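You operate a simulated robot arm through the tools that you are given. There is no shell and no other tool. Be economical: measure what you need, move in short steps, check, and stop when the job is done.

You run a simulated two-armed robot. Do the job below in one go: nothing can be reset, and whatever is moved stays where it is left.

TASK
Put the box labelled "plugs" from the top of the wide steel bench on the top of the small steel table and the box marked "lamps" on the top of the long workbench. Put one of the green boxes from the top of the wide steel bench on the top of the long green bench. Take the black rubber block from the top of the wide steel bench and leave it on top of the blue wire spool there. Put one of the small blue bottles from the top of the wide steel bench on the top of the black shelf unit. Put the green ring on the top of the wide steel bench away on the front of the dark steel bench. Put one of the black bottles from the top of the wide steel bench on the shelf of the grey bench. Stack the grey coil block labelled "110" from the top of the wide steel bench on top of the grey coil block marked "230". Take the seals box and leave it in the steel bucket. Put the brass fitting that says "16>22" from the top of the black shelf unit on the top of the narrow grey bench and the brass fitting marked "6>10" on the shelf under the long workbench. Pick up the yellow can with one hand, pass it to the other hand and put it on the top of the grey bench. Do these in any order. Set down upright: black rubber block, small blue bottle, black bottle, brass fitting, yellow can.

Only the result counts: the job must be done as asked and must still hold three seconds after the hand-in. Knocking over, shifting, dropping, spilling or breaking anything else fails it. Lids that push on must go on centred and level and be pressed home; caps that screw on are set level and turned clockwise until they are tight.

THE ROBOT
Two 7-joint arms with two-finger grippers on one trunk, on a base that drives. Base frame: it is fixed to the floor where the robot stands at the start and does not move with it; the origin is under the middle of the robot, x ahead of it, y to its left, z up; the surface under the hand at the start is at about z = 850. Units: mm, degrees, N and s.
The left shoulder is at the start at [90, 216, 1220], the right one opposite. With the tool pointing down near the work surface each hand reaches from about 340 to 880 mm from the robot's upright axis, wherever it stands, measured 20 degrees to its own side. Places, roughly: black bottle [500, -1250, 1000]; black rubber block (6x6x8 cm) [900, -100, 900]; brass fitting [-750, -2250, 750]; cardboard box, plugs box, small box, white box [750, -250, 1000]; front of the dark steel bench (120x18 cm) [-4020, -1980, 860]; green box [500, 0, 750]; green ring (5x5x3 cm) [700, -1200, 900]; grey coil block [500, -1500, 750]; seals box [-750, -2250, 250]; shelf of the grey bench [-1600, 300, 200]; shelf under the long workbench [700, 2600, 200]; small blue bottle (5x5x9 cm) [700, -1000, 900]; steel bucket (29x28x26 cm) [800, -1600, 1000]; top of the black shelf unit [-600, -2200, 800]; top of the grey bench [-1600, 300, 800]; top of the long green bench [-2300, 900, 800]; top of the long workbench [700, 2600, 800]; top of the narrow grey bench [-1500, 2100, 800]; top of the small steel table [0, -2200, 800]; wire spool (9x9x6 cm) [600, 0, 900]; yellow can (6x6x12 cm) [-200, -2300, 900]. Payload 3.43 kg a hand.
The tool frame of a hand sits at the grasp point between the pads (the TCP): z along the fingers, y along the line on which they close. The tips reach 20 mm beyond it. The gripper opens to 124 mm. The gripper's body begins 93 mm behind the TCP.
Orientation is told as [roll, pitch, yaw] about the base's x, y, z axes, in that order, counted from this pose: with the fingers straight down and closing along the base's y, the tool's x points along the base's -x, its y along +y and its z along -z.

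THE INTERFACE
- The arms move only by the tool send_rows. It takes "left_plan", "right_plan" or both (then of equal length, played together; a hand with none holds still); each is a list of rows, each an object of numbers (a shift or turn left out is 0, a gripper value left out holds the last): "ax", "ay", "az": the turn, a rotation vector about the tool's x, y, z in degrees; "x", "y", "z": the shift along the tool's x, y, z in mm; "jaw": the opening, from 0 (shut) to 1 (fully open). In form: [{"ax": .., "ay": .., "az": .., "x": .., "y": .., "z": .., "jaw": ..}, ...]. A call has 1 to 8 rows; each row is the pose to reach, as a shift and turn from the pose commanded when the call began, along the tool's axes at that moment. A row lasts 0.2 s, in which the tool goes at most 50 mm and 8.6 degrees; a call with a longer step from one row to the next is refused whole, and so is a gripper value outside its range. Where a pose cannot be reached the arm comes as near as it can. A force on the tool above 40 N (or 10 N above the force at the start of the call, whichever is more), or a blocked arm, ends the call early, and 0.2 s more pass. Each finger travels about 72 mm/s and halts on what it meets, pressing with about 41 N; the grip force reading is that of the motor and also rises with nothing between the fingers. The clock runs only during rows and for 0.2 s after the last one: add rows that repeat a pose to give the fingers time. It gives the time, the measured TCP pose, the force on the tool (base axes), the opening and the grip force at its end, in the units of the frame above (readings bear some noise), with the torque about the TCP (base axes, N m) and any sound that the robot's microphone picked up.
- Cameras (640 x 400 px; columns grow to the right, rows downward): "scene" is now at [222.9, -32.8, 1370.9]; the picture's right is [-0.25, -0.97, 0.00], its down [-0.73, 0.19, -0.66] and it looks along [0.64, -0.17, -0.75] (base axes); focal length 225 px, centre (320, 200). "left" rides on the left gripper at [82, -14, -140] in its tool frame; the picture's right is [0.17, 0.99, 0.00], its down [-0.83, 0.14, -0.54] and it looks along [-0.53, 0.09, 0.84] (tool axes); focal length 243 px, centre (320, 200). "right" rides on the right gripper at [82, 14, -140] in its tool frame; the picture's right is [-0.17, 0.99, 0.00], its down [-0.83, -0.14, -0.54] and it looks along [-0.53, -0.09, 0.84] (tool axes); focal length 243 px, centre (320, 200). There is no depth. A picture from a camera that has moved, and an enlarged one, comes with that camera's place and axes in the base frame and with its lens. The place of the scene camera against the robot may be out by one fixed shift of up to 18 mm in any direction.
- snapshot(camera): a new picture of that camera. It takes no simulated time.
- move_column(by): slides the trunk up (or, below 0, down) by that many mm; the arms and the scene camera ride with it, the base frame stays. It gives what a move gives, with no picture.
- roll_base(legs): drives the robot by 1 to 6 legs, each [ahead, left, turn to the left] in mm, mm and degrees, along the robot's own axes; the way and the turn of a leg run together, so that a leg with both is an arc; at most 1500 mm and 180 degrees a leg. The arms and the cameras ride along, it lands a little off, and it stops where it bumps. It gives what a move gives.
- aim_head(pan, tilt): turns the head with the scene camera to pan (to the left, within 80 degrees either way) and tilt (down, from -29 to 69), counted from straight ahead of the robot. It gives what a move gives.
- inspect(camera, box): a new picture of the part [left, top, right, bottom] of that camera's present view, enlarged. It takes no simulated time.
- sign_off(): hands the job in; it is judged then, once.

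Go step by step. Nothing tells you exact positions but the pictures and the camera data: compare them with the known pose of the tool, close in by small moves and look again before you grip or let go. The budget is 577 turns and 370 pictures, counting those below and the enlarged ones. Unless the task says otherwise, let go and move clear before handing in.

The tools are called after ">>>" as name(argument=value, ...) on one line, values as JSON. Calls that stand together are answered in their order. send_rows: Moves the arms, as the interface text tells. Its arguments: {"type":"object","properties":{"left_plan":{"type":"array","items":{"type":"object","properties":{"ax":{"type":"number"},"ay":{"type":"number"},"az":{"type":"number"},"x":{"type":"number"},"y":{"type":"number"},"z":{"type":"number"},"jaw":{"type":"number"}}}},"right_plan":{"type":"array","items":{"type":"object","properties":{"ax":{"type":"number"},"ay":{"type":"number"},"az":{"type":"number"},"x":{"type":"number"},"y":{"type":"number"},"z":{"type":"number"},"jaw":{"type":"number"}}}}},"required":[]} The other tools are called the same way: move_column (by) slides the trunk up or down; roll_base (legs) drives the base; aim_head (pan, tilt) turns the head that bears the scene camera; snapshot (camera) takes a picture; inspect (camera, box) takes an enlarged picture of a part of a camera's view; sign_off () hands the job in.

At the start:

```text
time_s: 0.0
left_tcp_pos: [581.4, 108.4, 1180.4]
left_tool_rot: [0.0, 0.1, 0.0]
left_contact_force: [-0.4, 0.1, 0.1]
left_torque: [0.0, -0.01, -0.02]
left_grip_width: 124.1
left_finger_force: 0.0
right_tcp_pos: [424.0, -380.8, 1168.2]
right_tool_rot: [0.0, 0.0, 0.1]
right_contact_force: [-0.8, -0.1, 0.6]
right_torque: [0.01, 0.0, -0.01]
right_grip_width: 124.1
right_finger_force: 0.0
trunk travel left (down, up): [-375.0, 216.0]
robot x, y, heading: [1.6, -0.3, 0.2]
head pan, tilt: [-14.5, 48.6]
```

scene: 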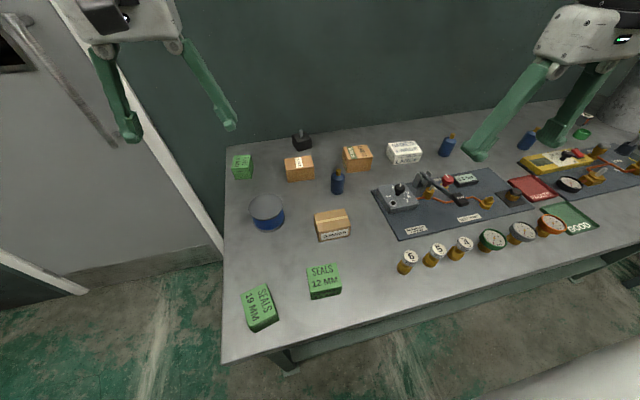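
right: 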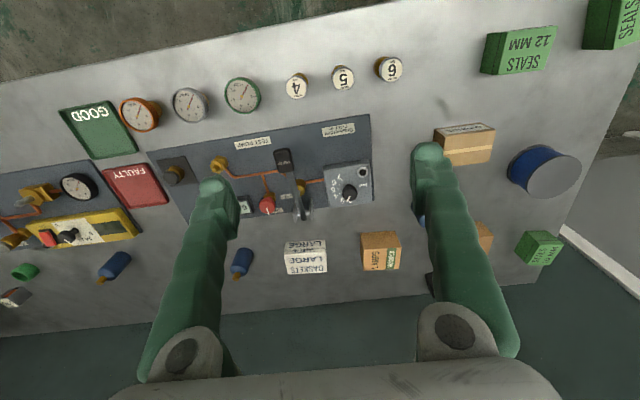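
left: 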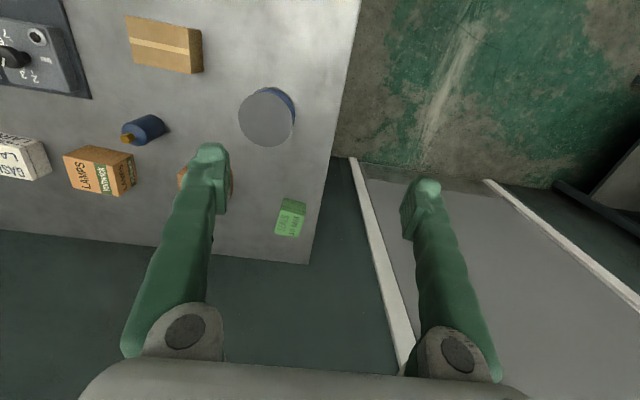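

I see the wide steel bench ahead with boxes, bottles, a spool and gauges. First I look closer to read the labels.

>>> inspect(camera="scene", box=[220, 120, 380, 220])

>>> inspect(camera="scene", box=[220, 190, 380, 340])

>>> aim_head(pan=-60, tilt=35)

>>> snapshot(camera="scene")

```text
4.00 times, centred on (300, 170) of scene
camera zoom: at [222.9, -32.8, 1370.9], right [-0.25, -0.97, 0.0], down [-0.73, 0.19, -0.66], along [0.64, -0.17, -0.75], focal length 900 px, centre (400, 320)
```

zoom: 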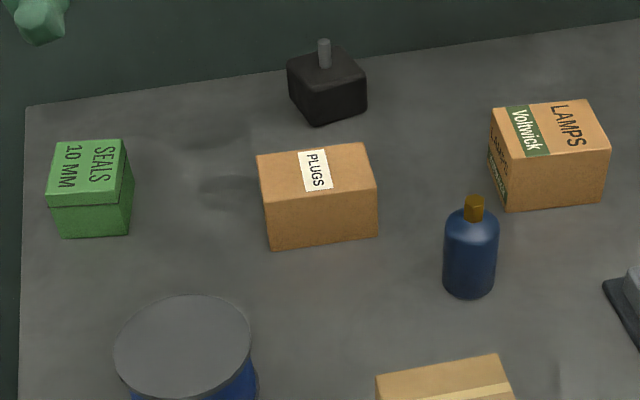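

```text
2.67 times, centred on (300, 265) of scene
camera zoom: at [222.9, -32.8, 1370.9], right [-0.25, -0.97, 0.0], down [-0.73, 0.19, -0.66], along [0.64, -0.17, -0.75], focal length 600 px, centre (373, 27)
```

zoom: 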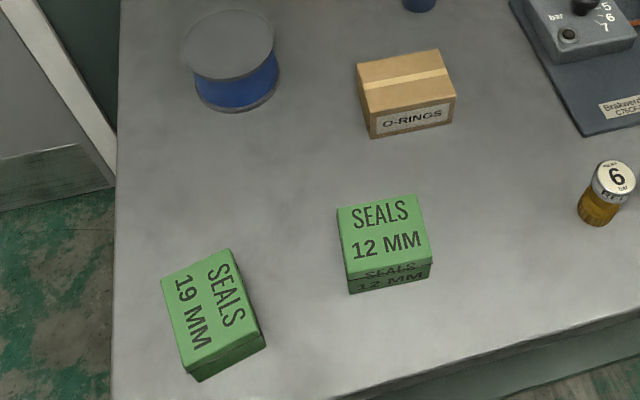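

```text
time_s: 1.1
left_tcp_pos: [581.3, 109.1, 1179.1]
left_tool_rot: [0.0, 0.0, -0.1]
left_contact_force: [-0.3, 0.1, 0.0]
left_torque: [-0.04, 0.04, -0.01]
left_grip_width: 124.0
left_finger_force: 0.0
right_tcp_pos: [424.5, -381.3, 1169.6]
right_tool_rot: [-0.1, 0.1, -0.1]
right_contact_force: [-1.2, 0.3, 0.7]
right_torque: [0.02, 0.01, -0.02]
right_grip_width: 123.9
right_finger_force: 0.1
trunk travel left (down, up): [-375.0, 216.0]
robot x, y, heading: [-0.6, -0.7, 0.1]
head pan, tilt: [-60.0, 35.0]
```

```text
364 pictures are left
camera scene: at [191.3, -89.4, 1390.7], right [-0.87, -0.5, 0.0], down [-0.29, 0.5, -0.82], along [0.41, -0.71, -0.57], focal length 225 px, centre (320, 200)
```

scene: 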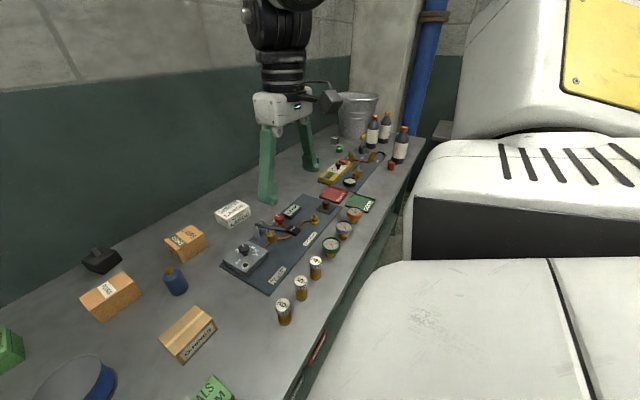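

The bench runs to the right with bucket, black bottles, ring. I survey the room with the head next.

>>> inspect(camera="scene", box=[300, 80, 440, 220])

>>> aim_head(pan=80, tilt=15)

>>> snapshot(camera="scene")

```text
2.86 times, centred on (370, 150) of scene
camera zoom: at [191.3, -89.4, 1390.7], right [-0.87, -0.5, 0.0], down [-0.29, 0.5, -0.82], along [0.41, -0.71, -0.57], focal length 643 px, centre (177, 343)
```

zoom: 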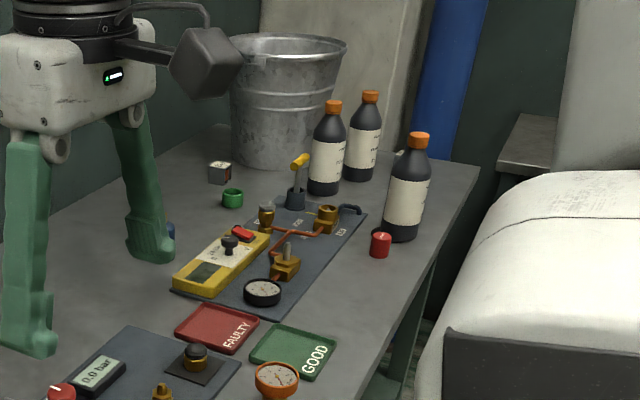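

```text
time_s: 3.4
left_tcp_pos: [581.2, 108.9, 1180.0]
left_tool_rot: [0.0, -0.1, 0.1]
left_contact_force: [-0.3, -1.0, 0.0]
left_torque: [0.02, -0.03, 0.01]
left_grip_width: 123.9
left_finger_force: 0.0
right_tcp_pos: [424.0, -380.8, 1168.3]
right_tool_rot: [0.1, 0.0, 0.0]
right_contact_force: [0.1, -0.2, -0.9]
right_torque: [0.01, 0.01, 0.02]
right_grip_width: 124.0
right_finger_force: 0.2
trunk travel left (down, up): [-375.0, 216.0]
robot x, y, heading: [2.5, -3.5, -0.0]
head pan, tilt: [80.0, 15.0]
```

```text
362 pictures are left
camera scene: at [163.5, 78.8, 1422.7], right [0.98, -0.17, 0.0], down [-0.05, -0.25, -0.97], along [0.17, 0.95, -0.26], focal length 225 px, centre (320, 200)
```

scene: 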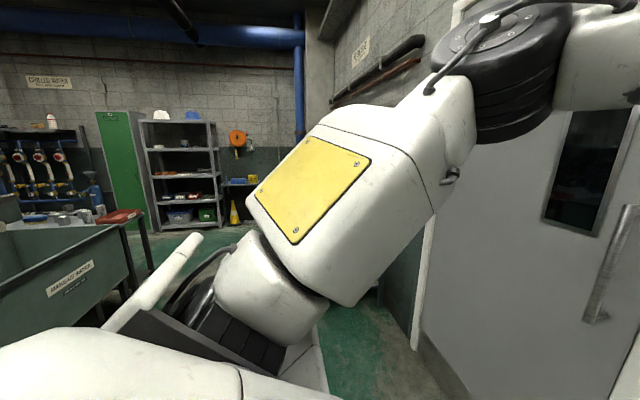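

Next I look straight down to see how much room the base has before the bench, and measure the objects.

>>> aim_head(pan=0, tilt=69)

>>> snapshot(camera="scene")

```text
time_s: 4.9
left_tcp_pos: [582.5, 109.5, 1180.0]
left_tool_rot: [-0.1, 0.0, 0.0]
left_contact_force: [-0.1, 0.1, 0.0]
left_torque: [-0.03, 0.03, 0.0]
left_grip_width: 124.1
left_finger_force: 0.1
right_tcp_pos: [424.9, -381.8, 1170.1]
right_tool_rot: [0.0, 0.1, 0.0]
right_contact_force: [0.0, 1.2, -0.9]
right_torque: [0.02, -0.01, 0.03]
right_grip_width: 124.4
right_finger_force: 0.1
trunk travel left (down, up): [-375.0, 216.0]
robot x, y, heading: [0.7, 1.7, -0.0]
head pan, tilt: [0.0, 68.8]
```

```text
361 pictures are left
camera scene: at [203.1, -13.1, 1347.1], right [0.0, -1.0, 0.0], down [-0.93, 0.0, -0.36], along [0.36, 0.0, -0.93], focal length 225 px, centre (320, 200)
```

scene: 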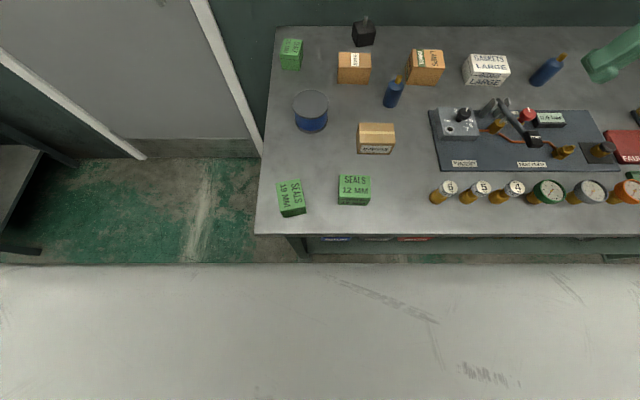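

The black block stands around x≈940, just beyond reach, so I try rolling ahead a little toward the bench.

>>> roll_base(legs=[[60, 0, 0]])

>>> snapshot(camera="scene")

>>> snapshot(camera="left")

```text
time_s: 5.9
left_tcp_pos: [637.6, 107.9, 1181.1]
left_tool_rot: [0.1, 0.0, -0.1]
left_contact_force: [-0.6, -0.4, 1.0]
left_torque: [-0.01, -0.02, -0.01]
left_grip_width: 124.0
left_finger_force: 0.0
right_tcp_pos: [479.0, -382.9, 1169.3]
right_tool_rot: [0.0, -0.1, -0.1]
right_contact_force: [-0.6, 0.2, -0.4]
right_torque: [0.01, -0.02, -0.01]
right_grip_width: 123.8
right_finger_force: 0.1
trunk travel left (down, up): [-375.0, 216.0]
robot x, y, heading: [60.9, -3.3, -0.3]
head pan, tilt: [0.0, 68.8]
```

```text
360 pictures are left
camera scene: at [258.2, -13.6, 1347.4], right [0.0, -1.0, 0.0], down [-0.93, 0.0, -0.36], along [0.36, 0.0, -0.93], focal length 225 px, centre (320, 200)
```

scene: 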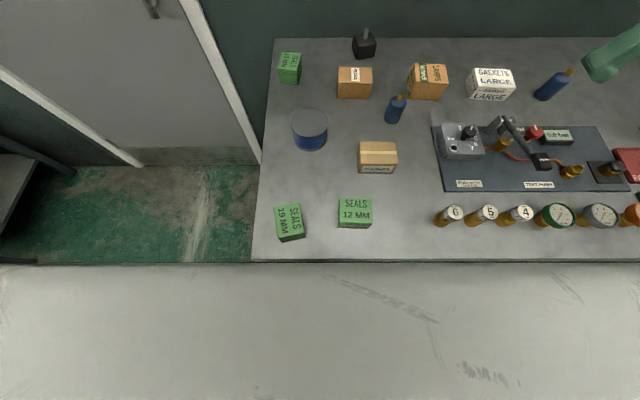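

```text
359 pictures are left
camera left: at [554.9, 93.8, 1320.3], right [-0.16, 0.99, 0.0], down [0.83, 0.14, 0.54], along [0.53, 0.09, -0.84], focal length 243 px, centre (320, 200)
```

left: 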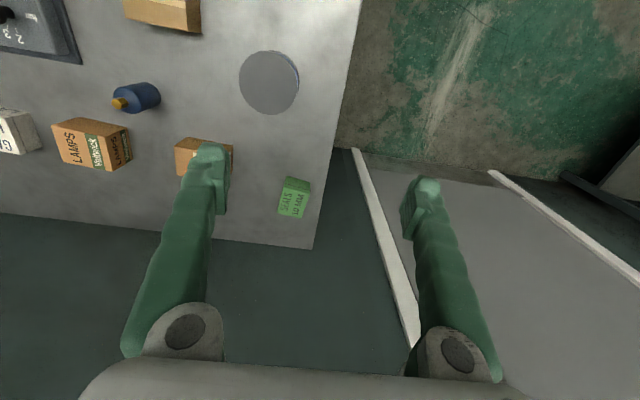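

No bump. I move 60 mm further ahead so the right hand reaches the block.

>>> roll_base(legs=[[65, 0, 0]])

>>> snapshot(camera="right")

```text
time_s: 6.7
left_tcp_pos: [651.9, 82.5, 1180.3]
left_tool_rot: [-0.2, 0.0, -0.9]
left_contact_force: [-0.1, 0.3, 0.6]
left_torque: [-0.04, 0.02, 0.0]
left_grip_width: 124.1
left_finger_force: 0.1
right_tcp_pos: [486.1, -404.5, 1167.5]
right_tool_rot: [-0.2, 0.1, -1.0]
right_contact_force: [0.2, -0.3, 0.3]
right_torque: [-0.02, 0.03, -0.01]
right_grip_width: 123.9
right_finger_force: 0.3
trunk travel left (down, up): [-375.0, 216.0]
robot x, y, heading: [69.1, -16.7, -0.9]
head pan, tilt: [0.0, 68.8]
stopped in leg 1: the robot was blocked; the commanded pose is now the measured one
```

```text
358 pictures are left
camera right: at [404.4, -389.8, 1307.8], right [0.18, 0.98, 0.0], down [0.83, -0.15, 0.54], along [0.53, -0.1, -0.84], focal length 243 px, centre (320, 200)
```

right: 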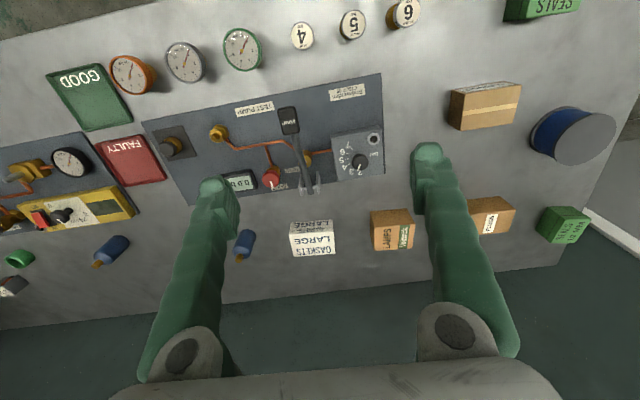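

Blocked at x≈69, so I'll reach the block with a tilted right hand. I first move the left hand aside and the right hand toward the block.

>>> send_rows(right_plan=[{"x": -45, "y": 20}, {"x": -85, "y": 45}, {"x": -125, "y": 75, "ay": -5}, {"x": -165, "y": 105, "z": 10, "ay": -10}, {"x": -205, "y": 130, "z": 20, "ay": -15}, {"x": -245, "y": 155, "z": 30, "ay": -20}, {"x": -285, "y": 180, "z": 40, "ay": -25}, {"x": -325, "y": 205, "z": 50, "ay": -25}], left_plan=[{"x": 20, "y": 40}, {"x": 40, "y": 80}, {"x": 60, "y": 120}, {"x": 80, "y": 160}, {"x": 100, "y": 200}, {"x": 120, "y": 230}, {"x": 140, "y": 250}, {"x": 140, "y": 250}])

>>> snapshot(camera="right")

>>> snapshot(camera="scene")

```text
refused: row 4 steps farther than a row can; nothing moved
```

```text
357 pictures are left
camera right: at [404.4, -389.8, 1307.8], right [0.18, 0.98, 0.0], down [0.83, -0.15, 0.54], along [0.53, -0.1, -0.84], focal length 243 px, centre (320, 200)
```

right: 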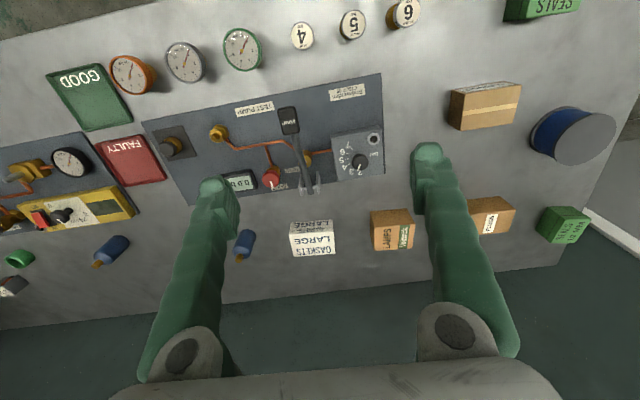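

```text
356 pictures are left
camera scene: at [272.0, -31.3, 1346.7], right [-0.02, -1.0, 0.0], down [-0.93, 0.02, -0.36], along [0.36, -0.01, -0.93], focal length 225 px, centre (320, 200)
```

scene: 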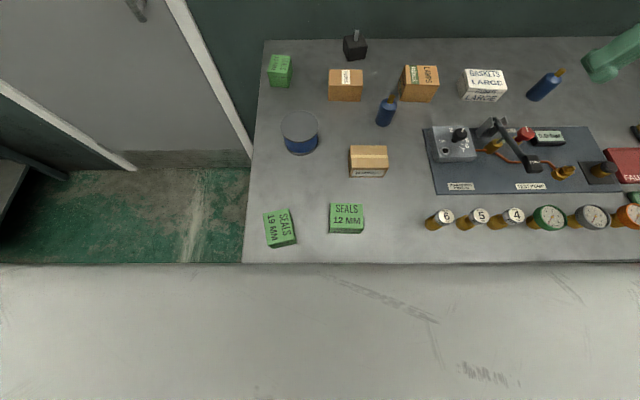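

The step was slightly too long; I resend with smaller steps.

>>> send_rows(right_plan=[{"x": -40, "y": 25}, {"x": -80, "y": 50}, {"x": -120, "y": 75, "ay": -5}, {"x": -160, "y": 100, "z": 10, "ay": -10}, {"x": -200, "y": 125, "z": 20, "ay": -15}, {"x": -240, "y": 150, "z": 30, "ay": -20}, {"x": -280, "y": 175, "z": 40, "ay": -25}, {"x": -320, "y": 200, "z": 50, "ay": -25}], left_plan=[{"x": 20, "y": 40}, {"x": 40, "y": 80}, {"x": 60, "y": 120}, {"x": 80, "y": 160}, {"x": 100, "y": 200}, {"x": 120, "y": 230}, {"x": 140, "y": 250}, {"x": 140, "y": 250}])

>>> snapshot(camera="right")

>>> snapshot(camera="scene")

```text
time_s: 8.5
left_tcp_pos: [535.4, 283.7, 1112.5]
left_tool_rot: [0.0, -0.1, -0.7]
left_contact_force: [-0.7, 0.0, 0.0]
left_torque: [0.05, 0.02, -0.01]
left_grip_width: 124.0
left_finger_force: 0.1
left hand out of reach, approached as far as the arm can: row 3, 4, 5, 6, 7, 8
right_tcp_pos: [756.1, -282.4, 1119.9]
right_tool_rot: [0.1, -25.1, -0.8]
right_contact_force: [-0.4, 0.9, 0.6]
right_torque: [0.06, -0.01, -0.02]
right_grip_width: 124.0
right_finger_force: 0.1
right hand out of reach, approached as far as the arm can: row 6, 7, 8
trunk travel left (down, up): [-375.0, 216.0]
robot x, y, heading: [65.0, -14.1, -0.5]
head pan, tilt: [0.0, 68.8]
```

```text
355 pictures are left
camera right: at [623.4, -267.9, 1211.5], right [0.16, 0.98, 0.07], down [0.52, -0.15, 0.84], along [0.84, -0.1, -0.54], focal length 243 px, centre (320, 200)
```

right: 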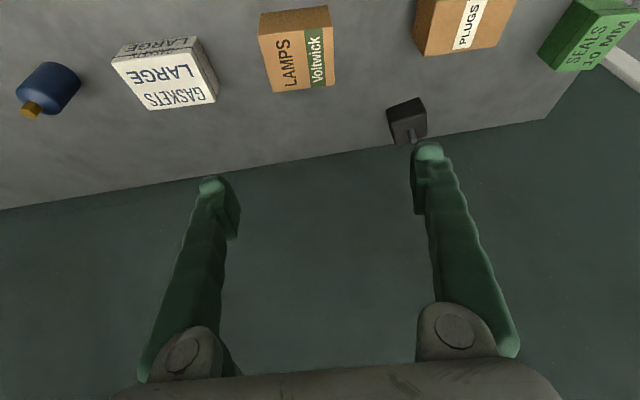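

```text
354 pictures are left
camera scene: at [268.9, -30.8, 1347.1], right [-0.01, -1.0, 0.0], down [-0.93, 0.01, -0.36], along [0.36, 0.0, -0.93], focal length 225 px, centre (320, 200)
```

scene: 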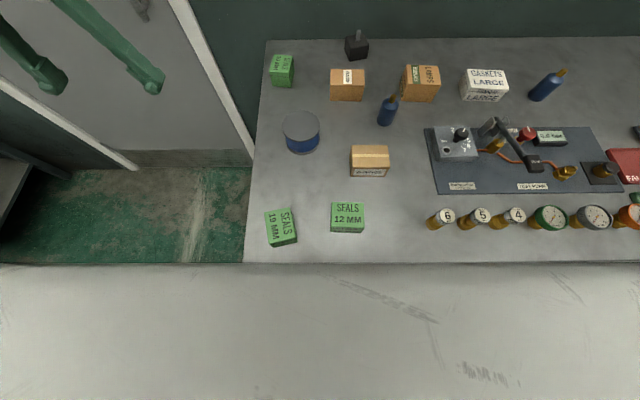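

The block is at about (922, -144). The hand is too high for full reach, so I lower the trunk.

>>> move_column(by=-120)

>>> send_rows(right_plan=[{"x": -10, "y": 30}, {"x": -20, "y": 60}, {"x": -30, "y": 90}, {"x": -40, "y": 120}, {"x": -55, "y": 135}])

>>> snapshot(camera="right")

```text
time_s: 10.0
left_tcp_pos: [546.5, 283.0, 961.4]
left_tool_rot: [-0.2, 5.4, -0.8]
left_contact_force: [-1.1, -0.6, 0.1]
left_torque: [0.0, -0.02, 0.03]
left_grip_width: 124.0
left_finger_force: 0.0
right_tcp_pos: [751.8, -283.5, 999.0]
right_tool_rot: [0.0, -25.1, -0.9]
right_contact_force: [0.7, 0.1, -0.7]
right_torque: [0.01, -0.05, -0.02]
right_grip_width: 124.0
right_finger_force: 0.0
trunk travel left (down, up): [-255.0, 336.0]
robot x, y, heading: [70.5, -16.5, -0.8]
head pan, tilt: [0.0, 68.8]
```

```text
time_s: 11.2
left_tcp_pos: [547.3, 282.2, 960.8]
left_tool_rot: [-0.1, 5.5, -0.9]
left_contact_force: [0.4, 0.0, -0.5]
left_torque: [-0.01, -0.01, 0.03]
left_grip_width: 124.1
left_finger_force: 0.1
right_tcp_pos: [752.3, -260.7, 1000.3]
right_tool_rot: [0.2, -25.1, -0.9]
right_contact_force: [0.3, 0.1, -0.2]
right_torque: [0.0, 0.03, -0.02]
right_grip_width: 124.2
right_finger_force: 0.0
right hand out of reach, approached as far as the arm can: row 1, 2, 3, 4, 5
trunk travel left (down, up): [-255.0, 336.0]
robot x, y, heading: [69.0, -15.4, -1.1]
head pan, tilt: [0.0, 68.8]
```

```text
353 pictures are left
camera right: at [618.3, -248.2, 1091.0], right [0.16, 0.98, 0.07], down [0.52, -0.15, 0.84], along [0.84, -0.1, -0.54], focal length 243 px, centre (320, 200)
```

right: 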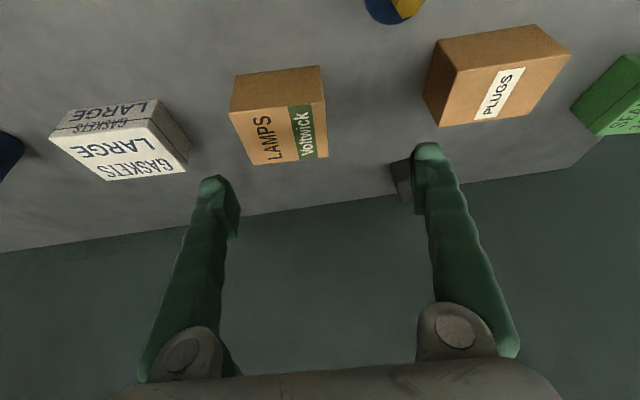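

I test whether lowering the hand relaxes the reach limit.

>>> send_rows(right_plan=[{"x": 10, "z": 22}, {"x": 21, "z": 45}])

>>> send_rows(right_plan=[{"y": 30}, {"y": 60}, {"y": 90}, {"y": 110}])

```text
time_s: 11.8
left_tcp_pos: [546.1, 281.9, 961.2]
left_tool_rot: [0.0, 5.5, -0.9]
left_contact_force: [-0.1, -0.8, -0.2]
left_torque: [-0.02, -0.01, 0.02]
left_grip_width: 124.0
left_finger_force: 0.0
right_tcp_pos: [756.1, -256.7, 951.1]
right_tool_rot: [-0.1, -25.0, -0.9]
right_contact_force: [-0.2, -0.3, 0.1]
right_torque: [0.01, 0.03, -0.01]
right_grip_width: 123.8
right_finger_force: 0.1
trunk travel left (down, up): [-255.0, 336.0]
robot x, y, heading: [67.6, -14.7, -0.8]
head pan, tilt: [0.0, 68.8]
```

```text
time_s: 12.8
left_tcp_pos: [547.8, 283.0, 960.8]
left_tool_rot: [-0.2, 5.5, -0.9]
left_contact_force: [0.5, 0.5, 0.0]
left_torque: [0.01, 0.01, -0.01]
left_grip_width: 123.9
left_finger_force: 0.0
right_tcp_pos: [726.4, -237.1, 943.6]
right_tool_rot: [0.8, -25.3, -0.9]
right_contact_force: [0.0, 0.4, 0.3]
right_torque: [0.01, 0.01, 0.02]
right_grip_width: 124.0
right_finger_force: 0.2
right hand out of reach, approached as far as the arm can: row 1, 2, 3, 4
trunk travel left (down, up): [-255.0, 336.0]
robot x, y, heading: [65.9, -19.3, -1.0]
head pan, tilt: [0.0, 68.8]
```

Sideways motion with tilt is limited. Standing at the bench's left end might be better, so I look at the floor there.

>>> aim_head(pan=50, tilt=45)

>>> snapshot(camera="scene")

```text
time_s: 14.0
left_tcp_pos: [547.3, 278.9, 961.8]
left_tool_rot: [-0.1, 5.4, -1.2]
left_contact_force: [-0.4, 0.1, 1.0]
left_torque: [0.0, -0.02, 0.02]
left_grip_width: 124.0
left_finger_force: 0.1
right_tcp_pos: [725.8, -242.5, 944.0]
right_tool_rot: [0.7, -25.3, -1.1]
right_contact_force: [-0.3, -0.8, 0.0]
right_torque: [-0.01, 0.01, -0.02]
right_grip_width: 123.9
right_finger_force: 0.2
trunk travel left (down, up): [-255.0, 336.0]
robot x, y, heading: [63.8, -18.4, -0.6]
head pan, tilt: [50.0, 45.0]
```

```text
352 pictures are left
camera scene: at [297.3, 27.7, 1256.0], right [0.75, -0.66, 0.0], down [-0.46, -0.53, -0.71], along [0.47, 0.53, -0.71], focal length 225 px, centre (320, 200)
```

scene: 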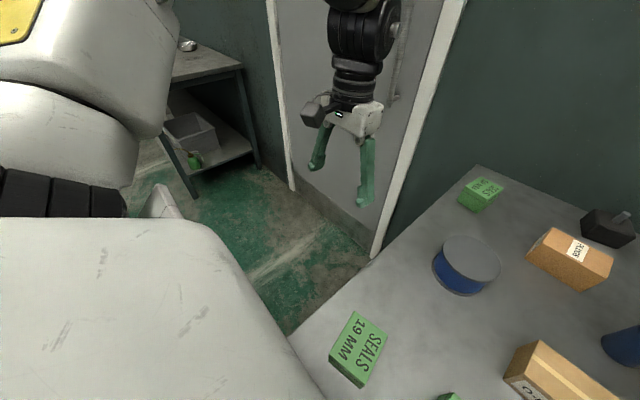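

The floor left of the bench is free. I'll stand there facing the bench end: first raise the trunk and retract the right hand.

>>> move_column(by=120)

>>> send_rows(right_plan=[{"x": 40, "ay": 5}, {"x": 80, "ay": 10}, {"x": 120, "ay": 15}, {"x": 160, "ay": 20}, {"x": 200, "ay": 25}, {"x": 240, "ay": 25}, {"x": 260, "ay": 25}], left_plan=[{"x": 20}, {"x": 40}, {"x": 60}, {"x": 60}, {"x": 60}, {"x": 60}, {"x": 60, "ay": -5}])

```text
time_s: 15.5
left_tcp_pos: [550.6, 276.8, 1081.6]
left_tool_rot: [-0.1, 5.5, -1.1]
left_contact_force: [0.0, 0.7, -0.5]
left_torque: [0.0, -0.02, 0.01]
left_grip_width: 124.3
left_finger_force: 0.1
right_tcp_pos: [714.4, -245.8, 1099.0]
right_tool_rot: [0.2, -29.4, -1.2]
right_contact_force: [-0.6, -0.8, 0.4]
right_torque: [0.0, 0.03, -0.01]
right_grip_width: 124.2
right_finger_force: 0.0
trunk travel left (down, up): [-375.0, 216.0]
robot x, y, heading: [66.1, -14.9, -1.1]
head pan, tilt: [50.0, 45.0]
```

```text
time_s: 17.1
left_tcp_pos: [490.1, 277.2, 1086.6]
left_tool_rot: [0.1, 0.5, -1.3]
left_contact_force: [0.0, -0.2, 0.1]
left_torque: [0.01, -0.05, 0.03]
left_grip_width: 123.9
left_finger_force: 0.2
right_tcp_pos: [544.9, -300.4, 991.6]
right_tool_rot: [0.3, -4.5, -1.2]
right_contact_force: [0.1, -1.1, -0.5]
right_torque: [0.08, -0.02, -0.02]
right_grip_width: 123.8
right_finger_force: 0.1
right hand out of reach, approached as far as the arm can: row 3, 4, 5, 6, 7
trunk travel left (down, up): [-375.0, 216.0]
robot x, y, heading: [66.8, -14.7, -1.3]
head pan, tilt: [50.0, 45.0]
```

The right hand ended lower; I raise it before driving.

>>> send_rows(right_plan=[{"z": -40}, {"z": -80}, {"z": -120}])

>>> roll_base(legs=[[-350, 0, 0], [0, 460, 0], [0, 0, -89], [0, 800, 0]])

>>> aim_head(pan=0, tilt=60)

>>> snapshot(camera="scene")

```text
time_s: 17.9
left_tcp_pos: [490.7, 280.1, 1087.3]
left_tool_rot: [-0.1, 0.4, -1.3]
left_contact_force: [0.9, 0.3, 0.6]
left_torque: [0.0, -0.04, -0.01]
left_grip_width: 123.8
left_finger_force: 0.1
right_tcp_pos: [529.4, -295.5, 1111.3]
right_tool_rot: [0.1, -4.5, -1.1]
right_contact_force: [0.4, 0.3, -0.3]
right_torque: [-0.06, 0.03, 0.03]
right_grip_width: 124.1
right_finger_force: 0.0
trunk travel left (down, up): [-375.0, 216.0]
robot x, y, heading: [65.9, -18.3, -1.3]
head pan, tilt: [50.0, 45.0]
```

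```text
time_s: 40.7
left_tcp_pos: [725.8, 116.6, 1098.7]
left_tool_rot: [2.1, 0.3, -86.9]
left_contact_force: [-0.7, 0.5, -0.3]
left_torque: [0.0, -0.04, 0.01]
left_grip_width: 124.0
left_finger_force: 0.0
right_tcp_pos: [161.3, 23.0, 1108.1]
right_tool_rot: [1.7, -5.0, -85.8]
right_contact_force: [0.3, 0.9, 1.5]
right_torque: [-0.05, 0.03, -0.02]
right_grip_width: 124.1
right_finger_force: 0.1
trunk travel left (down, up): [-375.0, 216.0]
robot x, y, heading: [427.2, 503.3, -85.9]
head pan, tilt: [50.0, 45.0]
stopped in leg 4: the robot was blocked; the commanded pose is now the measured one
```

```text
time_s: 41.9
left_tcp_pos: [727.2, 115.2, 1096.9]
left_tool_rot: [2.3, 0.6, -86.4]
left_contact_force: [0.8, -0.3, -0.6]
left_torque: [-0.02, -0.03, 0.0]
left_grip_width: 124.1
left_finger_force: 0.1
right_tcp_pos: [163.3, 19.1, 1104.9]
right_tool_rot: [1.8, -4.8, -85.8]
right_contact_force: [0.9, 0.7, -0.6]
right_torque: [-0.02, 0.02, 0.03]
right_grip_width: 123.8
right_finger_force: 0.0
trunk travel left (down, up): [-375.0, 216.0]
robot x, y, heading: [428.8, 502.6, -85.7]
head pan, tilt: [0.0, 60.0]
```

```text
351 pictures are left
camera scene: at [412.6, 290.9, 1357.1], right [-1.0, -0.08, -0.03], down [-0.05, 0.86, -0.51], along [0.06, -0.5, -0.86], focal length 225 px, centre (320, 200)
```

scene: 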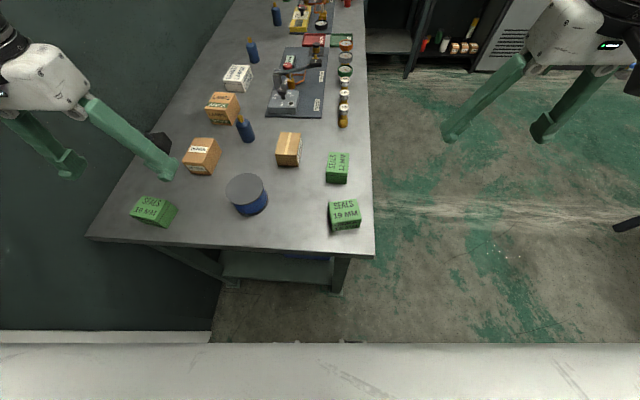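

Something on the left (probably the elbow at the wall) blocked the base. I back off and turn left so the right arm can serve the corner of the bench.

>>> roll_base(legs=[[0, -90, 0], [0, 0, 36], [84, 100, 0]])

>>> snapshot(camera="scene")

```text
time_s: 46.9
left_tcp_pos: [852.7, 376.8, 1099.0]
left_tool_rot: [1.5, -0.2, -49.9]
left_contact_force: [0.8, 0.7, 0.7]
left_torque: [0.02, 0.01, 0.01]
left_grip_width: 123.9
left_finger_force: 0.2
right_tcp_pos: [455.7, -35.2, 1111.2]
right_tool_rot: [1.1, -5.3, -49.2]
right_contact_force: [0.3, -0.6, 0.1]
right_torque: [0.0, -0.04, -0.03]
right_grip_width: 123.9
right_finger_force: 0.1
trunk travel left (down, up): [-375.0, 216.0]
robot x, y, heading: [379.5, 498.9, -48.8]
head pan, tilt: [0.0, 60.0]
stopped in leg 3: the robot was blocked; the commanded pose is now the measured one
```

```text
350 pictures are left
camera scene: at [488.7, 327.4, 1359.5], right [-0.76, -0.65, -0.02], down [-0.55, 0.66, -0.51], along [0.35, -0.38, -0.86], focal length 225 px, centre (320, 200)
```

scene: 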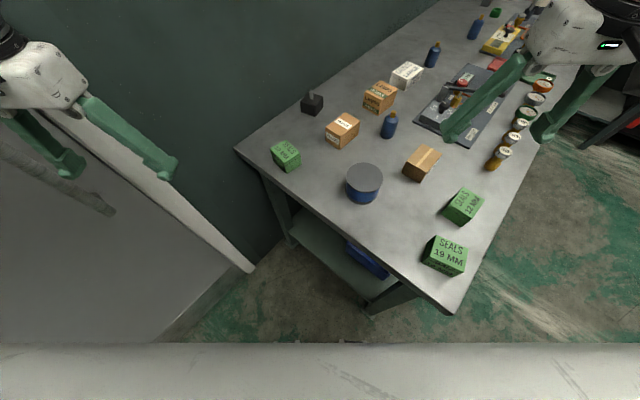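

Blocked again at nearly the same place; I look to the left to see what touches.

>>> aim_head(pan=75, tilt=40)

>>> snapshot(camera="scene")

```text
time_s: 48.4
left_tcp_pos: [852.7, 377.6, 1099.6]
left_tool_rot: [1.6, -0.1, -49.7]
left_contact_force: [-0.5, -0.2, 0.0]
left_torque: [0.0, 0.01, 0.05]
left_grip_width: 123.7
left_finger_force: 0.0
right_tcp_pos: [454.9, -34.1, 1111.1]
right_tool_rot: [1.3, -5.4, -49.3]
right_contact_force: [0.8, -1.1, -0.7]
right_torque: [0.0, 0.02, -0.01]
right_grip_width: 123.9
right_finger_force: 0.1
trunk travel left (down, up): [-375.0, 216.0]
robot x, y, heading: [378.2, 495.7, -48.9]
head pan, tilt: [75.0, 40.0]
```

```text
349 pictures are left
camera scene: at [520.1, 415.0, 1387.1], right [0.43, -0.9, 0.01], down [-0.56, -0.28, -0.78], along [0.71, 0.33, -0.62], focal length 225 px, centre (320, 200)
```

scene: 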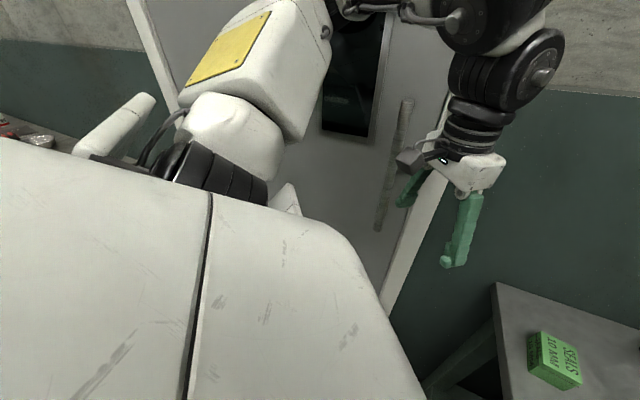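

The left elbow is near the door. I pull the left hand in, then turn and move again.

>>> send_rows(left_plan=[{"x": 40}, {"x": 80}, {"x": 120}, {"x": 140}])

>>> roll_base(legs=[[0, 0, 15], [80, 0, 0]])

>>> aim_head(pan=-10, tilt=60)

>>> snapshot(camera="scene")

```text
time_s: 49.6
left_tcp_pos: [838.1, 424.9, 1077.9]
left_tool_rot: [2.2, 0.3, -52.3]
left_contact_force: [-0.7, -0.1, 0.3]
left_torque: [0.0, 0.0, -0.02]
left_grip_width: 123.9
left_finger_force: 0.1
left hand out of reach, approached as far as the arm can: row 1, 2, 3, 4
right_tcp_pos: [447.5, -45.5, 1106.0]
right_tool_rot: [1.7, -5.0, -49.6]
right_contact_force: [-0.8, 0.0, -0.6]
right_torque: [-0.01, -0.01, -0.02]
right_grip_width: 124.3
right_finger_force: 0.1
trunk travel left (down, up): [-375.0, 216.0]
robot x, y, heading: [375.6, 494.0, -49.5]
head pan, tilt: [75.0, 40.0]
stopped in row 4 (left hand): the arm was blocked; the commanded pose is now the measured one
```

```text
time_s: 50.2
left_tcp_pos: [837.3, 424.9, 1078.6]
left_tool_rot: [2.4, -0.2, -52.9]
left_contact_force: [-0.5, 1.0, 0.3]
left_torque: [0.0, -0.03, 0.0]
left_grip_width: 124.3
left_finger_force: 0.1
right_tcp_pos: [447.1, -44.4, 1107.3]
right_tool_rot: [1.4, -5.1, -49.4]
right_contact_force: [-0.3, -0.3, 0.5]
right_torque: [-0.05, 0.0, 0.0]
right_grip_width: 123.8
right_finger_force: 0.1
trunk travel left (down, up): [-375.0, 216.0]
robot x, y, heading: [372.0, 493.3, -49.8]
head pan, tilt: [75.0, 40.0]
stopped in leg 1: the robot was blocked; the commanded pose is now the measured one
```

```text
time_s: 51.8
left_tcp_pos: [839.7, 425.1, 1078.2]
left_tool_rot: [2.4, 0.0, -52.6]
left_contact_force: [-0.3, 0.2, 0.0]
left_torque: [0.01, -0.01, 0.0]
left_grip_width: 124.2
left_finger_force: 0.0
right_tcp_pos: [448.2, -45.1, 1106.4]
right_tool_rot: [1.5, -5.2, -49.6]
right_contact_force: [-0.1, 0.5, -0.1]
right_torque: [-0.02, -0.02, 0.01]
right_grip_width: 124.0
right_finger_force: 0.0
trunk travel left (down, up): [-375.0, 216.0]
robot x, y, heading: [376.2, 498.4, -49.4]
head pan, tilt: [-10.0, 60.0]
```

```text
348 pictures are left
camera scene: at [473.6, 308.5, 1357.7], right [-0.86, -0.51, -0.03], down [-0.43, 0.75, -0.5], along [0.28, -0.42, -0.86], focal length 225 px, centre (320, 200)
```

scene: 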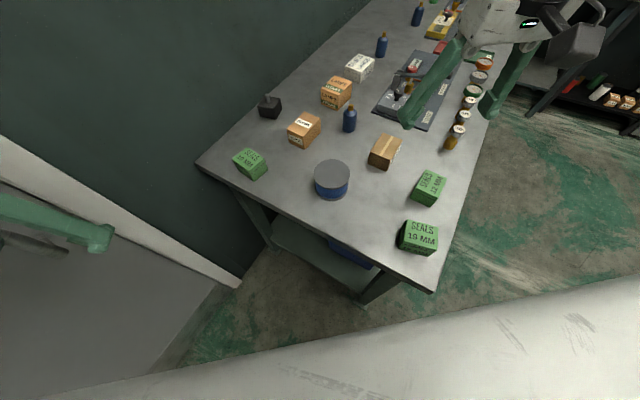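

The left elbow is wedged at the door, so I back off and take a pose further from it with a shallower heading.

>>> roll_base(legs=[[-120, -100, 0], [0, 0, 24], [150, -67, 0]])

>>> snapshot(camera="scene")

>>> snapshot(camera="right")

```text
time_s: 52.5
left_tcp_pos: [838.5, 426.1, 1079.1]
left_tool_rot: [2.3, -0.1, -53.1]
left_contact_force: [-0.3, 0.7, -0.5]
left_torque: [-0.01, 0.0, -0.02]
left_grip_width: 123.9
left_finger_force: 0.1
right_tcp_pos: [446.9, -43.0, 1109.0]
right_tool_rot: [1.1, -5.1, -49.5]
right_contact_force: [0.4, -0.2, 0.2]
right_torque: [0.02, -0.02, 0.0]
right_grip_width: 123.9
right_finger_force: 0.0
trunk travel left (down, up): [-375.0, 216.0]
robot x, y, heading: [366.7, 497.7, -49.4]
head pan, tilt: [-10.0, 60.0]
stopped in leg 1: the robot was blocked; the commanded pose is now the measured one
```

```text
347 pictures are left
camera scene: at [474.2, 311.5, 1357.9], right [-0.86, -0.51, -0.02], down [-0.43, 0.75, -0.51], along [0.27, -0.43, -0.86], focal length 225 px, centre (320, 200)
```

scene: 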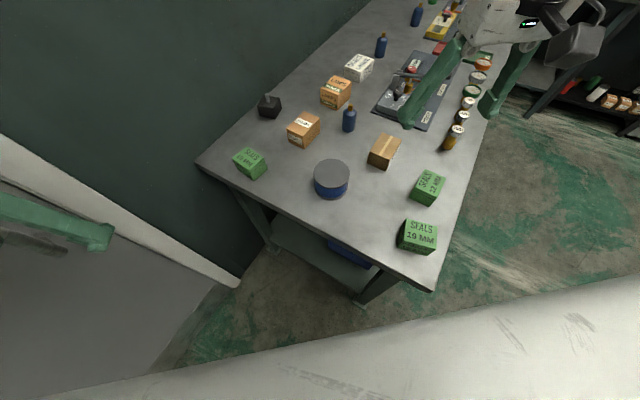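

```text
346 pictures are left
camera right: at [394.2, 34.5, 1241.2], right [0.86, 0.52, 0.03], down [0.39, -0.69, 0.61], along [0.34, -0.51, -0.79], focal length 243 px, centre (320, 200)
```

right: 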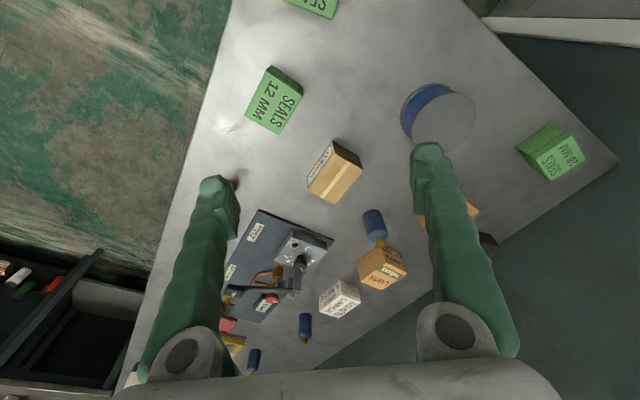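

Now even reversing is blocked: the left hand may be hooked on the door handle. I check its camera and the scene.

>>> snapshot(camera="left")

>>> aim_head(pan=70, tilt=20)

>>> snapshot(camera="scene")

```text
345 pictures are left
camera left: at [772.8, 479.7, 1217.4], right [0.69, 0.72, 0.04], down [0.59, -0.59, 0.55], along [0.42, -0.35, -0.84], focal length 243 px, centre (320, 200)
```

left: 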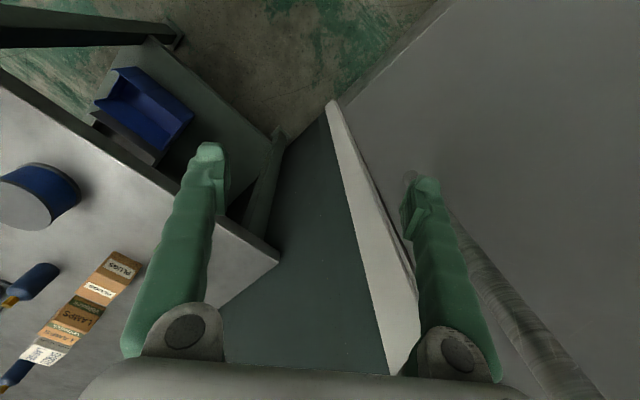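

```text
time_s: 54.0
left_tcp_pos: [838.6, 425.8, 1080.1]
left_tool_rot: [2.3, -0.2, -52.9]
left_contact_force: [0.5, -0.1, 0.3]
left_torque: [0.01, 0.0, 0.04]
left_grip_width: 124.0
left_finger_force: 0.1
right_tcp_pos: [447.6, -42.9, 1108.7]
right_tool_rot: [1.4, -5.1, -49.5]
right_contact_force: [-0.3, 0.7, -1.0]
right_torque: [-0.01, 0.01, -0.06]
right_grip_width: 124.0
right_finger_force: 0.0
trunk travel left (down, up): [-375.0, 216.0]
robot x, y, heading: [372.5, 494.4, -49.3]
head pan, tilt: [70.0, 20.0]
```

```text
344 pictures are left
camera scene: at [526.1, 400.3, 1417.7], right [0.35, -0.94, 0.0], down [-0.3, -0.11, -0.95], along [0.89, 0.33, -0.32], focal length 225 px, centre (320, 200)
```

scene: 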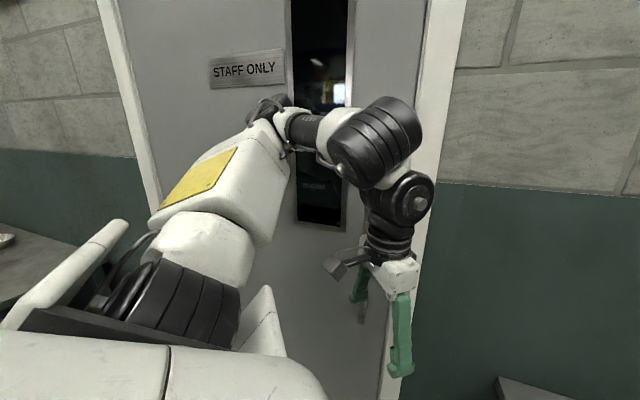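

The left elbow presses against the door. I swing the left hand inward to bring the elbow off, then reverse.

>>> send_rows(left_plan=[{"y": -30, "x": -10}, {"y": -60, "x": -20}, {"y": -100, "x": -20}, {"y": -140, "x": -20}, {"y": -170, "x": -20}])

>>> roll_base(legs=[[-120, -100, 0]])

>>> snapshot(camera="scene")

```text
time_s: 55.2
left_tcp_pos: [827.6, 278.1, 1144.7]
left_tool_rot: [1.0, 1.4, -53.0]
left_contact_force: [0.2, -3.4, -1.1]
left_torque: [0.41, -0.1, -0.01]
left_grip_width: 123.8
left_finger_force: 0.1
left hand out of reach, approached as far as the arm can: row 1, 2, 3, 4, 5
right_tcp_pos: [480.3, -47.2, 1104.9]
right_tool_rot: [0.1, -3.9, -49.7]
right_contact_force: [1.6, -1.5, -1.0]
right_torque: [0.2, 0.21, 0.01]
right_grip_width: 124.0
right_finger_force: 0.1
trunk travel left (down, up): [-375.0, 216.0]
robot x, y, heading: [375.2, 492.0, -49.9]
head pan, tilt: [70.0, 20.0]
```

```text
time_s: 57.3
left_tcp_pos: [665.4, 312.9, 1151.3]
left_tool_rot: [1.0, 0.4, -52.7]
left_contact_force: [-0.6, -0.1, -0.3]
left_torque: [-0.01, 0.01, 0.01]
left_grip_width: 123.9
left_finger_force: 0.0
right_tcp_pos: [317.5, -13.8, 1109.8]
right_tool_rot: [0.0, -4.5, -49.3]
right_contact_force: [-0.2, -0.2, 0.6]
right_torque: [0.0, -0.01, -0.02]
right_grip_width: 124.2
right_finger_force: 0.1
trunk travel left (down, up): [-375.0, 216.0]
robot x, y, heading: [216.8, 518.4, -49.4]
head pan, tilt: [70.0, 20.0]
```

```text
343 pictures are left
camera scene: at [402.6, 431.8, 1414.5], right [0.35, -0.94, 0.0], down [-0.32, -0.12, -0.94], along [0.88, 0.33, -0.34], focal length 225 px, centre (320, 200)
```

scene: 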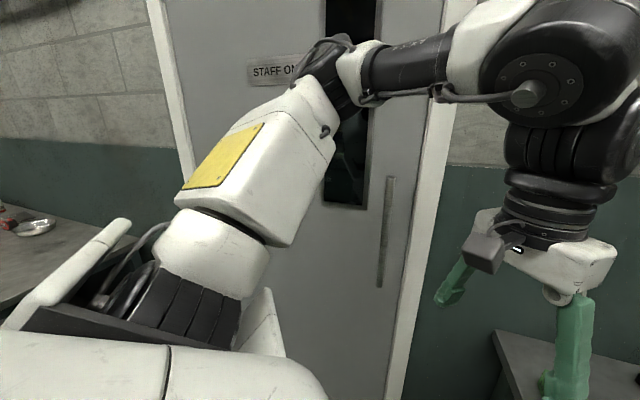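

Free now. I turn to heading about -25 and go to the corner position.

>>> roll_base(legs=[[0, 0, 24], [130, -68, 0]])

>>> aim_head(pan=-10, tilt=55)

>>> snapshot(camera="scene")

>>> snapshot(camera="right")

```text
time_s: 60.5
left_tcp_pos: [796.5, 401.6, 1151.1]
left_tool_rot: [1.1, 0.4, -28.2]
left_contact_force: [0.6, 0.0, -1.5]
left_torque: [-0.01, 0.01, 0.07]
left_grip_width: 124.0
left_finger_force: 0.1
right_tcp_pos: [615.5, -40.3, 1110.3]
right_tool_rot: [0.1, -4.6, -24.9]
right_contact_force: [-0.7, 0.2, -0.5]
right_torque: [0.03, -0.02, 0.01]
right_grip_width: 124.1
right_finger_force: 0.0
trunk travel left (down, up): [-375.0, 216.0]
robot x, y, heading: [303.8, 401.6, -25.2]
head pan, tilt: [70.0, 20.0]
```

```text
time_s: 62.0
left_tcp_pos: [796.9, 401.0, 1151.5]
left_tool_rot: [1.1, 0.4, -28.2]
left_contact_force: [0.7, 0.1, 0.4]
left_torque: [0.01, 0.01, -0.02]
left_grip_width: 123.9
left_finger_force: 0.1
right_tcp_pos: [615.9, -41.3, 1110.5]
right_tool_rot: [0.0, -4.5, -24.9]
right_contact_force: [1.0, 0.4, 0.5]
right_torque: [0.02, 0.01, 0.0]
right_grip_width: 124.1
right_finger_force: 0.1
trunk travel left (down, up): [-375.0, 216.0]
robot x, y, heading: [304.2, 400.7, -25.0]
head pan, tilt: [-10.0, 55.0]
```

```text
342 pictures are left
camera scene: at [496.9, 288.7, 1362.5], right [-0.57, -0.82, 0.0], down [-0.67, 0.47, -0.57], along [0.47, -0.33, -0.82], focal length 225 px, centre (320, 200)
```

scene: 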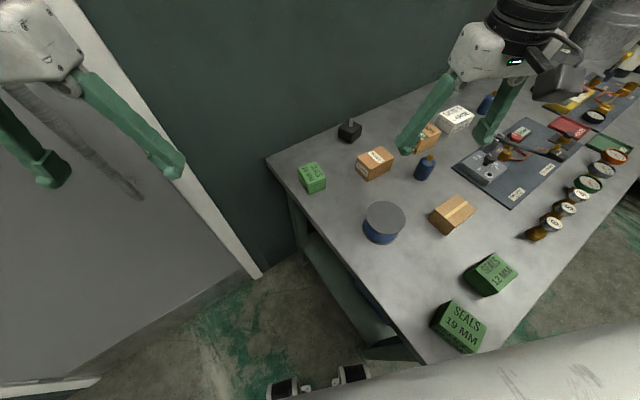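

```text
341 pictures are left
camera right: at [537.0, 9.6, 1242.7], right [0.56, 0.83, 0.01], down [0.65, -0.46, 0.6], along [0.5, -0.33, -0.8], focal length 243 px, centre (320, 200)
```

right: 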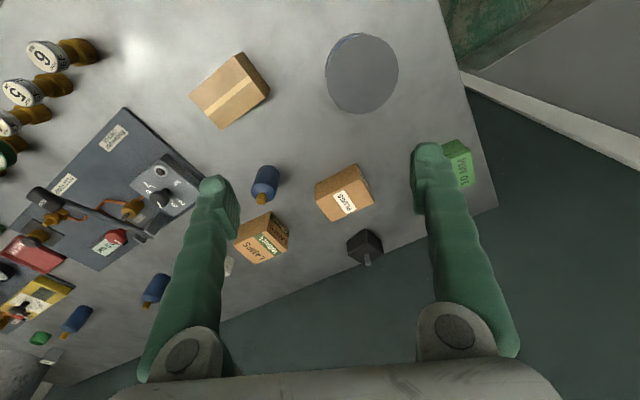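

Good view. The block is at about (925, -131). I move the right hand over it.

>>> send_rows(right_plan=[{"x": -45, "y": 6, "z": 8}, {"x": -90, "y": 12, "z": 16}, {"x": -135, "y": 18, "z": 24, "ay": 4.5}, {"x": -180, "y": 24, "z": 32, "ay": 4.5}, {"x": -225, "y": 32, "z": 40, "ay": 4.5}, {"x": -265, "y": 40, "z": 50, "ay": 4.5}, {"x": -300, "y": 46, "z": 60, "ay": 4.5}])

>>> snapshot(camera="right")

```text
time_s: 63.6
left_tcp_pos: [796.0, 400.2, 1150.8]
left_tool_rot: [1.1, 0.4, -28.2]
left_contact_force: [0.4, -0.9, -0.1]
left_torque: [-0.02, -0.04, 0.01]
left_grip_width: 124.0
left_finger_force: 0.0
right_tcp_pos: [733.6, -127.5, 1051.4]
right_tool_rot: [0.5, -0.4, -24.8]
right_contact_force: [0.2, 0.6, -0.3]
right_torque: [-0.02, 0.0, 0.01]
right_grip_width: 123.9
right_finger_force: 0.1
right hand out of reach, approached as far as the arm can: row 3, 4, 5, 6, 7
trunk travel left (down, up): [-375.0, 216.0]
robot x, y, heading: [300.1, 402.6, -24.9]
head pan, tilt: [-10.0, 55.0]
```

```text
340 pictures are left
camera right: at [662.6, -83.2, 1189.8], right [0.56, 0.83, 0.01], down [0.69, -0.48, 0.54], along [0.45, -0.3, -0.84], focal length 243 px, centre (320, 200)
```

right: 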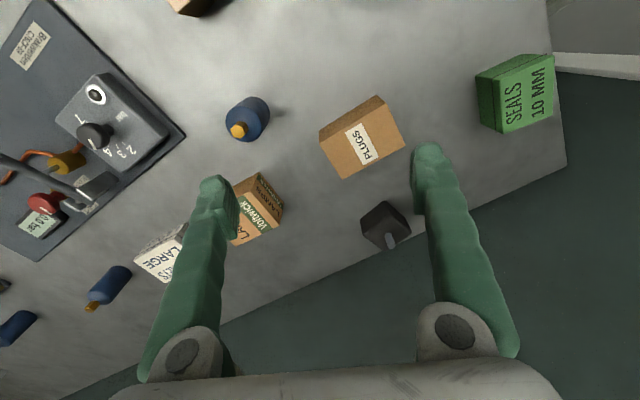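

Reach at this height is limited; I go lower and outward in small steps.

>>> send_rows(right_plan=[{"z": 40}, {"z": 80}, {"x": -40, "z": 90}, {"x": -80, "z": 95}, {"x": -120, "z": 100}, {"x": -150, "z": 100}])

>>> snapshot(camera="right")

```text
time_s: 65.0
left_tcp_pos: [796.7, 402.3, 1152.1]
left_tool_rot: [1.0, 0.5, -28.2]
left_contact_force: [0.2, -0.4, 0.1]
left_torque: [-0.01, -0.01, -0.01]
left_grip_width: 123.8
left_finger_force: 0.0
right_tcp_pos: [759.9, -196.3, 956.2]
right_tool_rot: [-0.1, 0.0, -24.8]
right_contact_force: [-0.4, -0.2, 0.6]
right_torque: [-0.01, -0.03, 0.0]
right_grip_width: 124.2
right_finger_force: 0.0
right hand out of reach, approached as far as the arm can: row 3, 4, 5, 6
trunk travel left (down, up): [-375.0, 216.0]
robot x, y, heading: [305.7, 403.6, -24.9]
head pan, tilt: [-10.0, 55.0]
```

```text
339 pictures are left
camera right: at [690.8, -150.6, 1094.6], right [0.56, 0.83, 0.0], down [0.69, -0.48, 0.54], along [0.45, -0.3, -0.84], focal length 243 px, centre (320, 200)
```

right: 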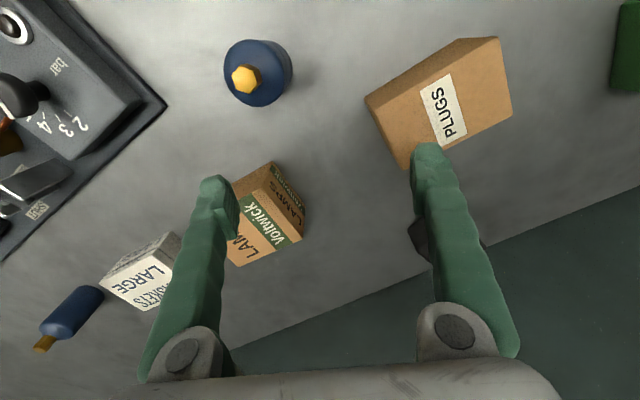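

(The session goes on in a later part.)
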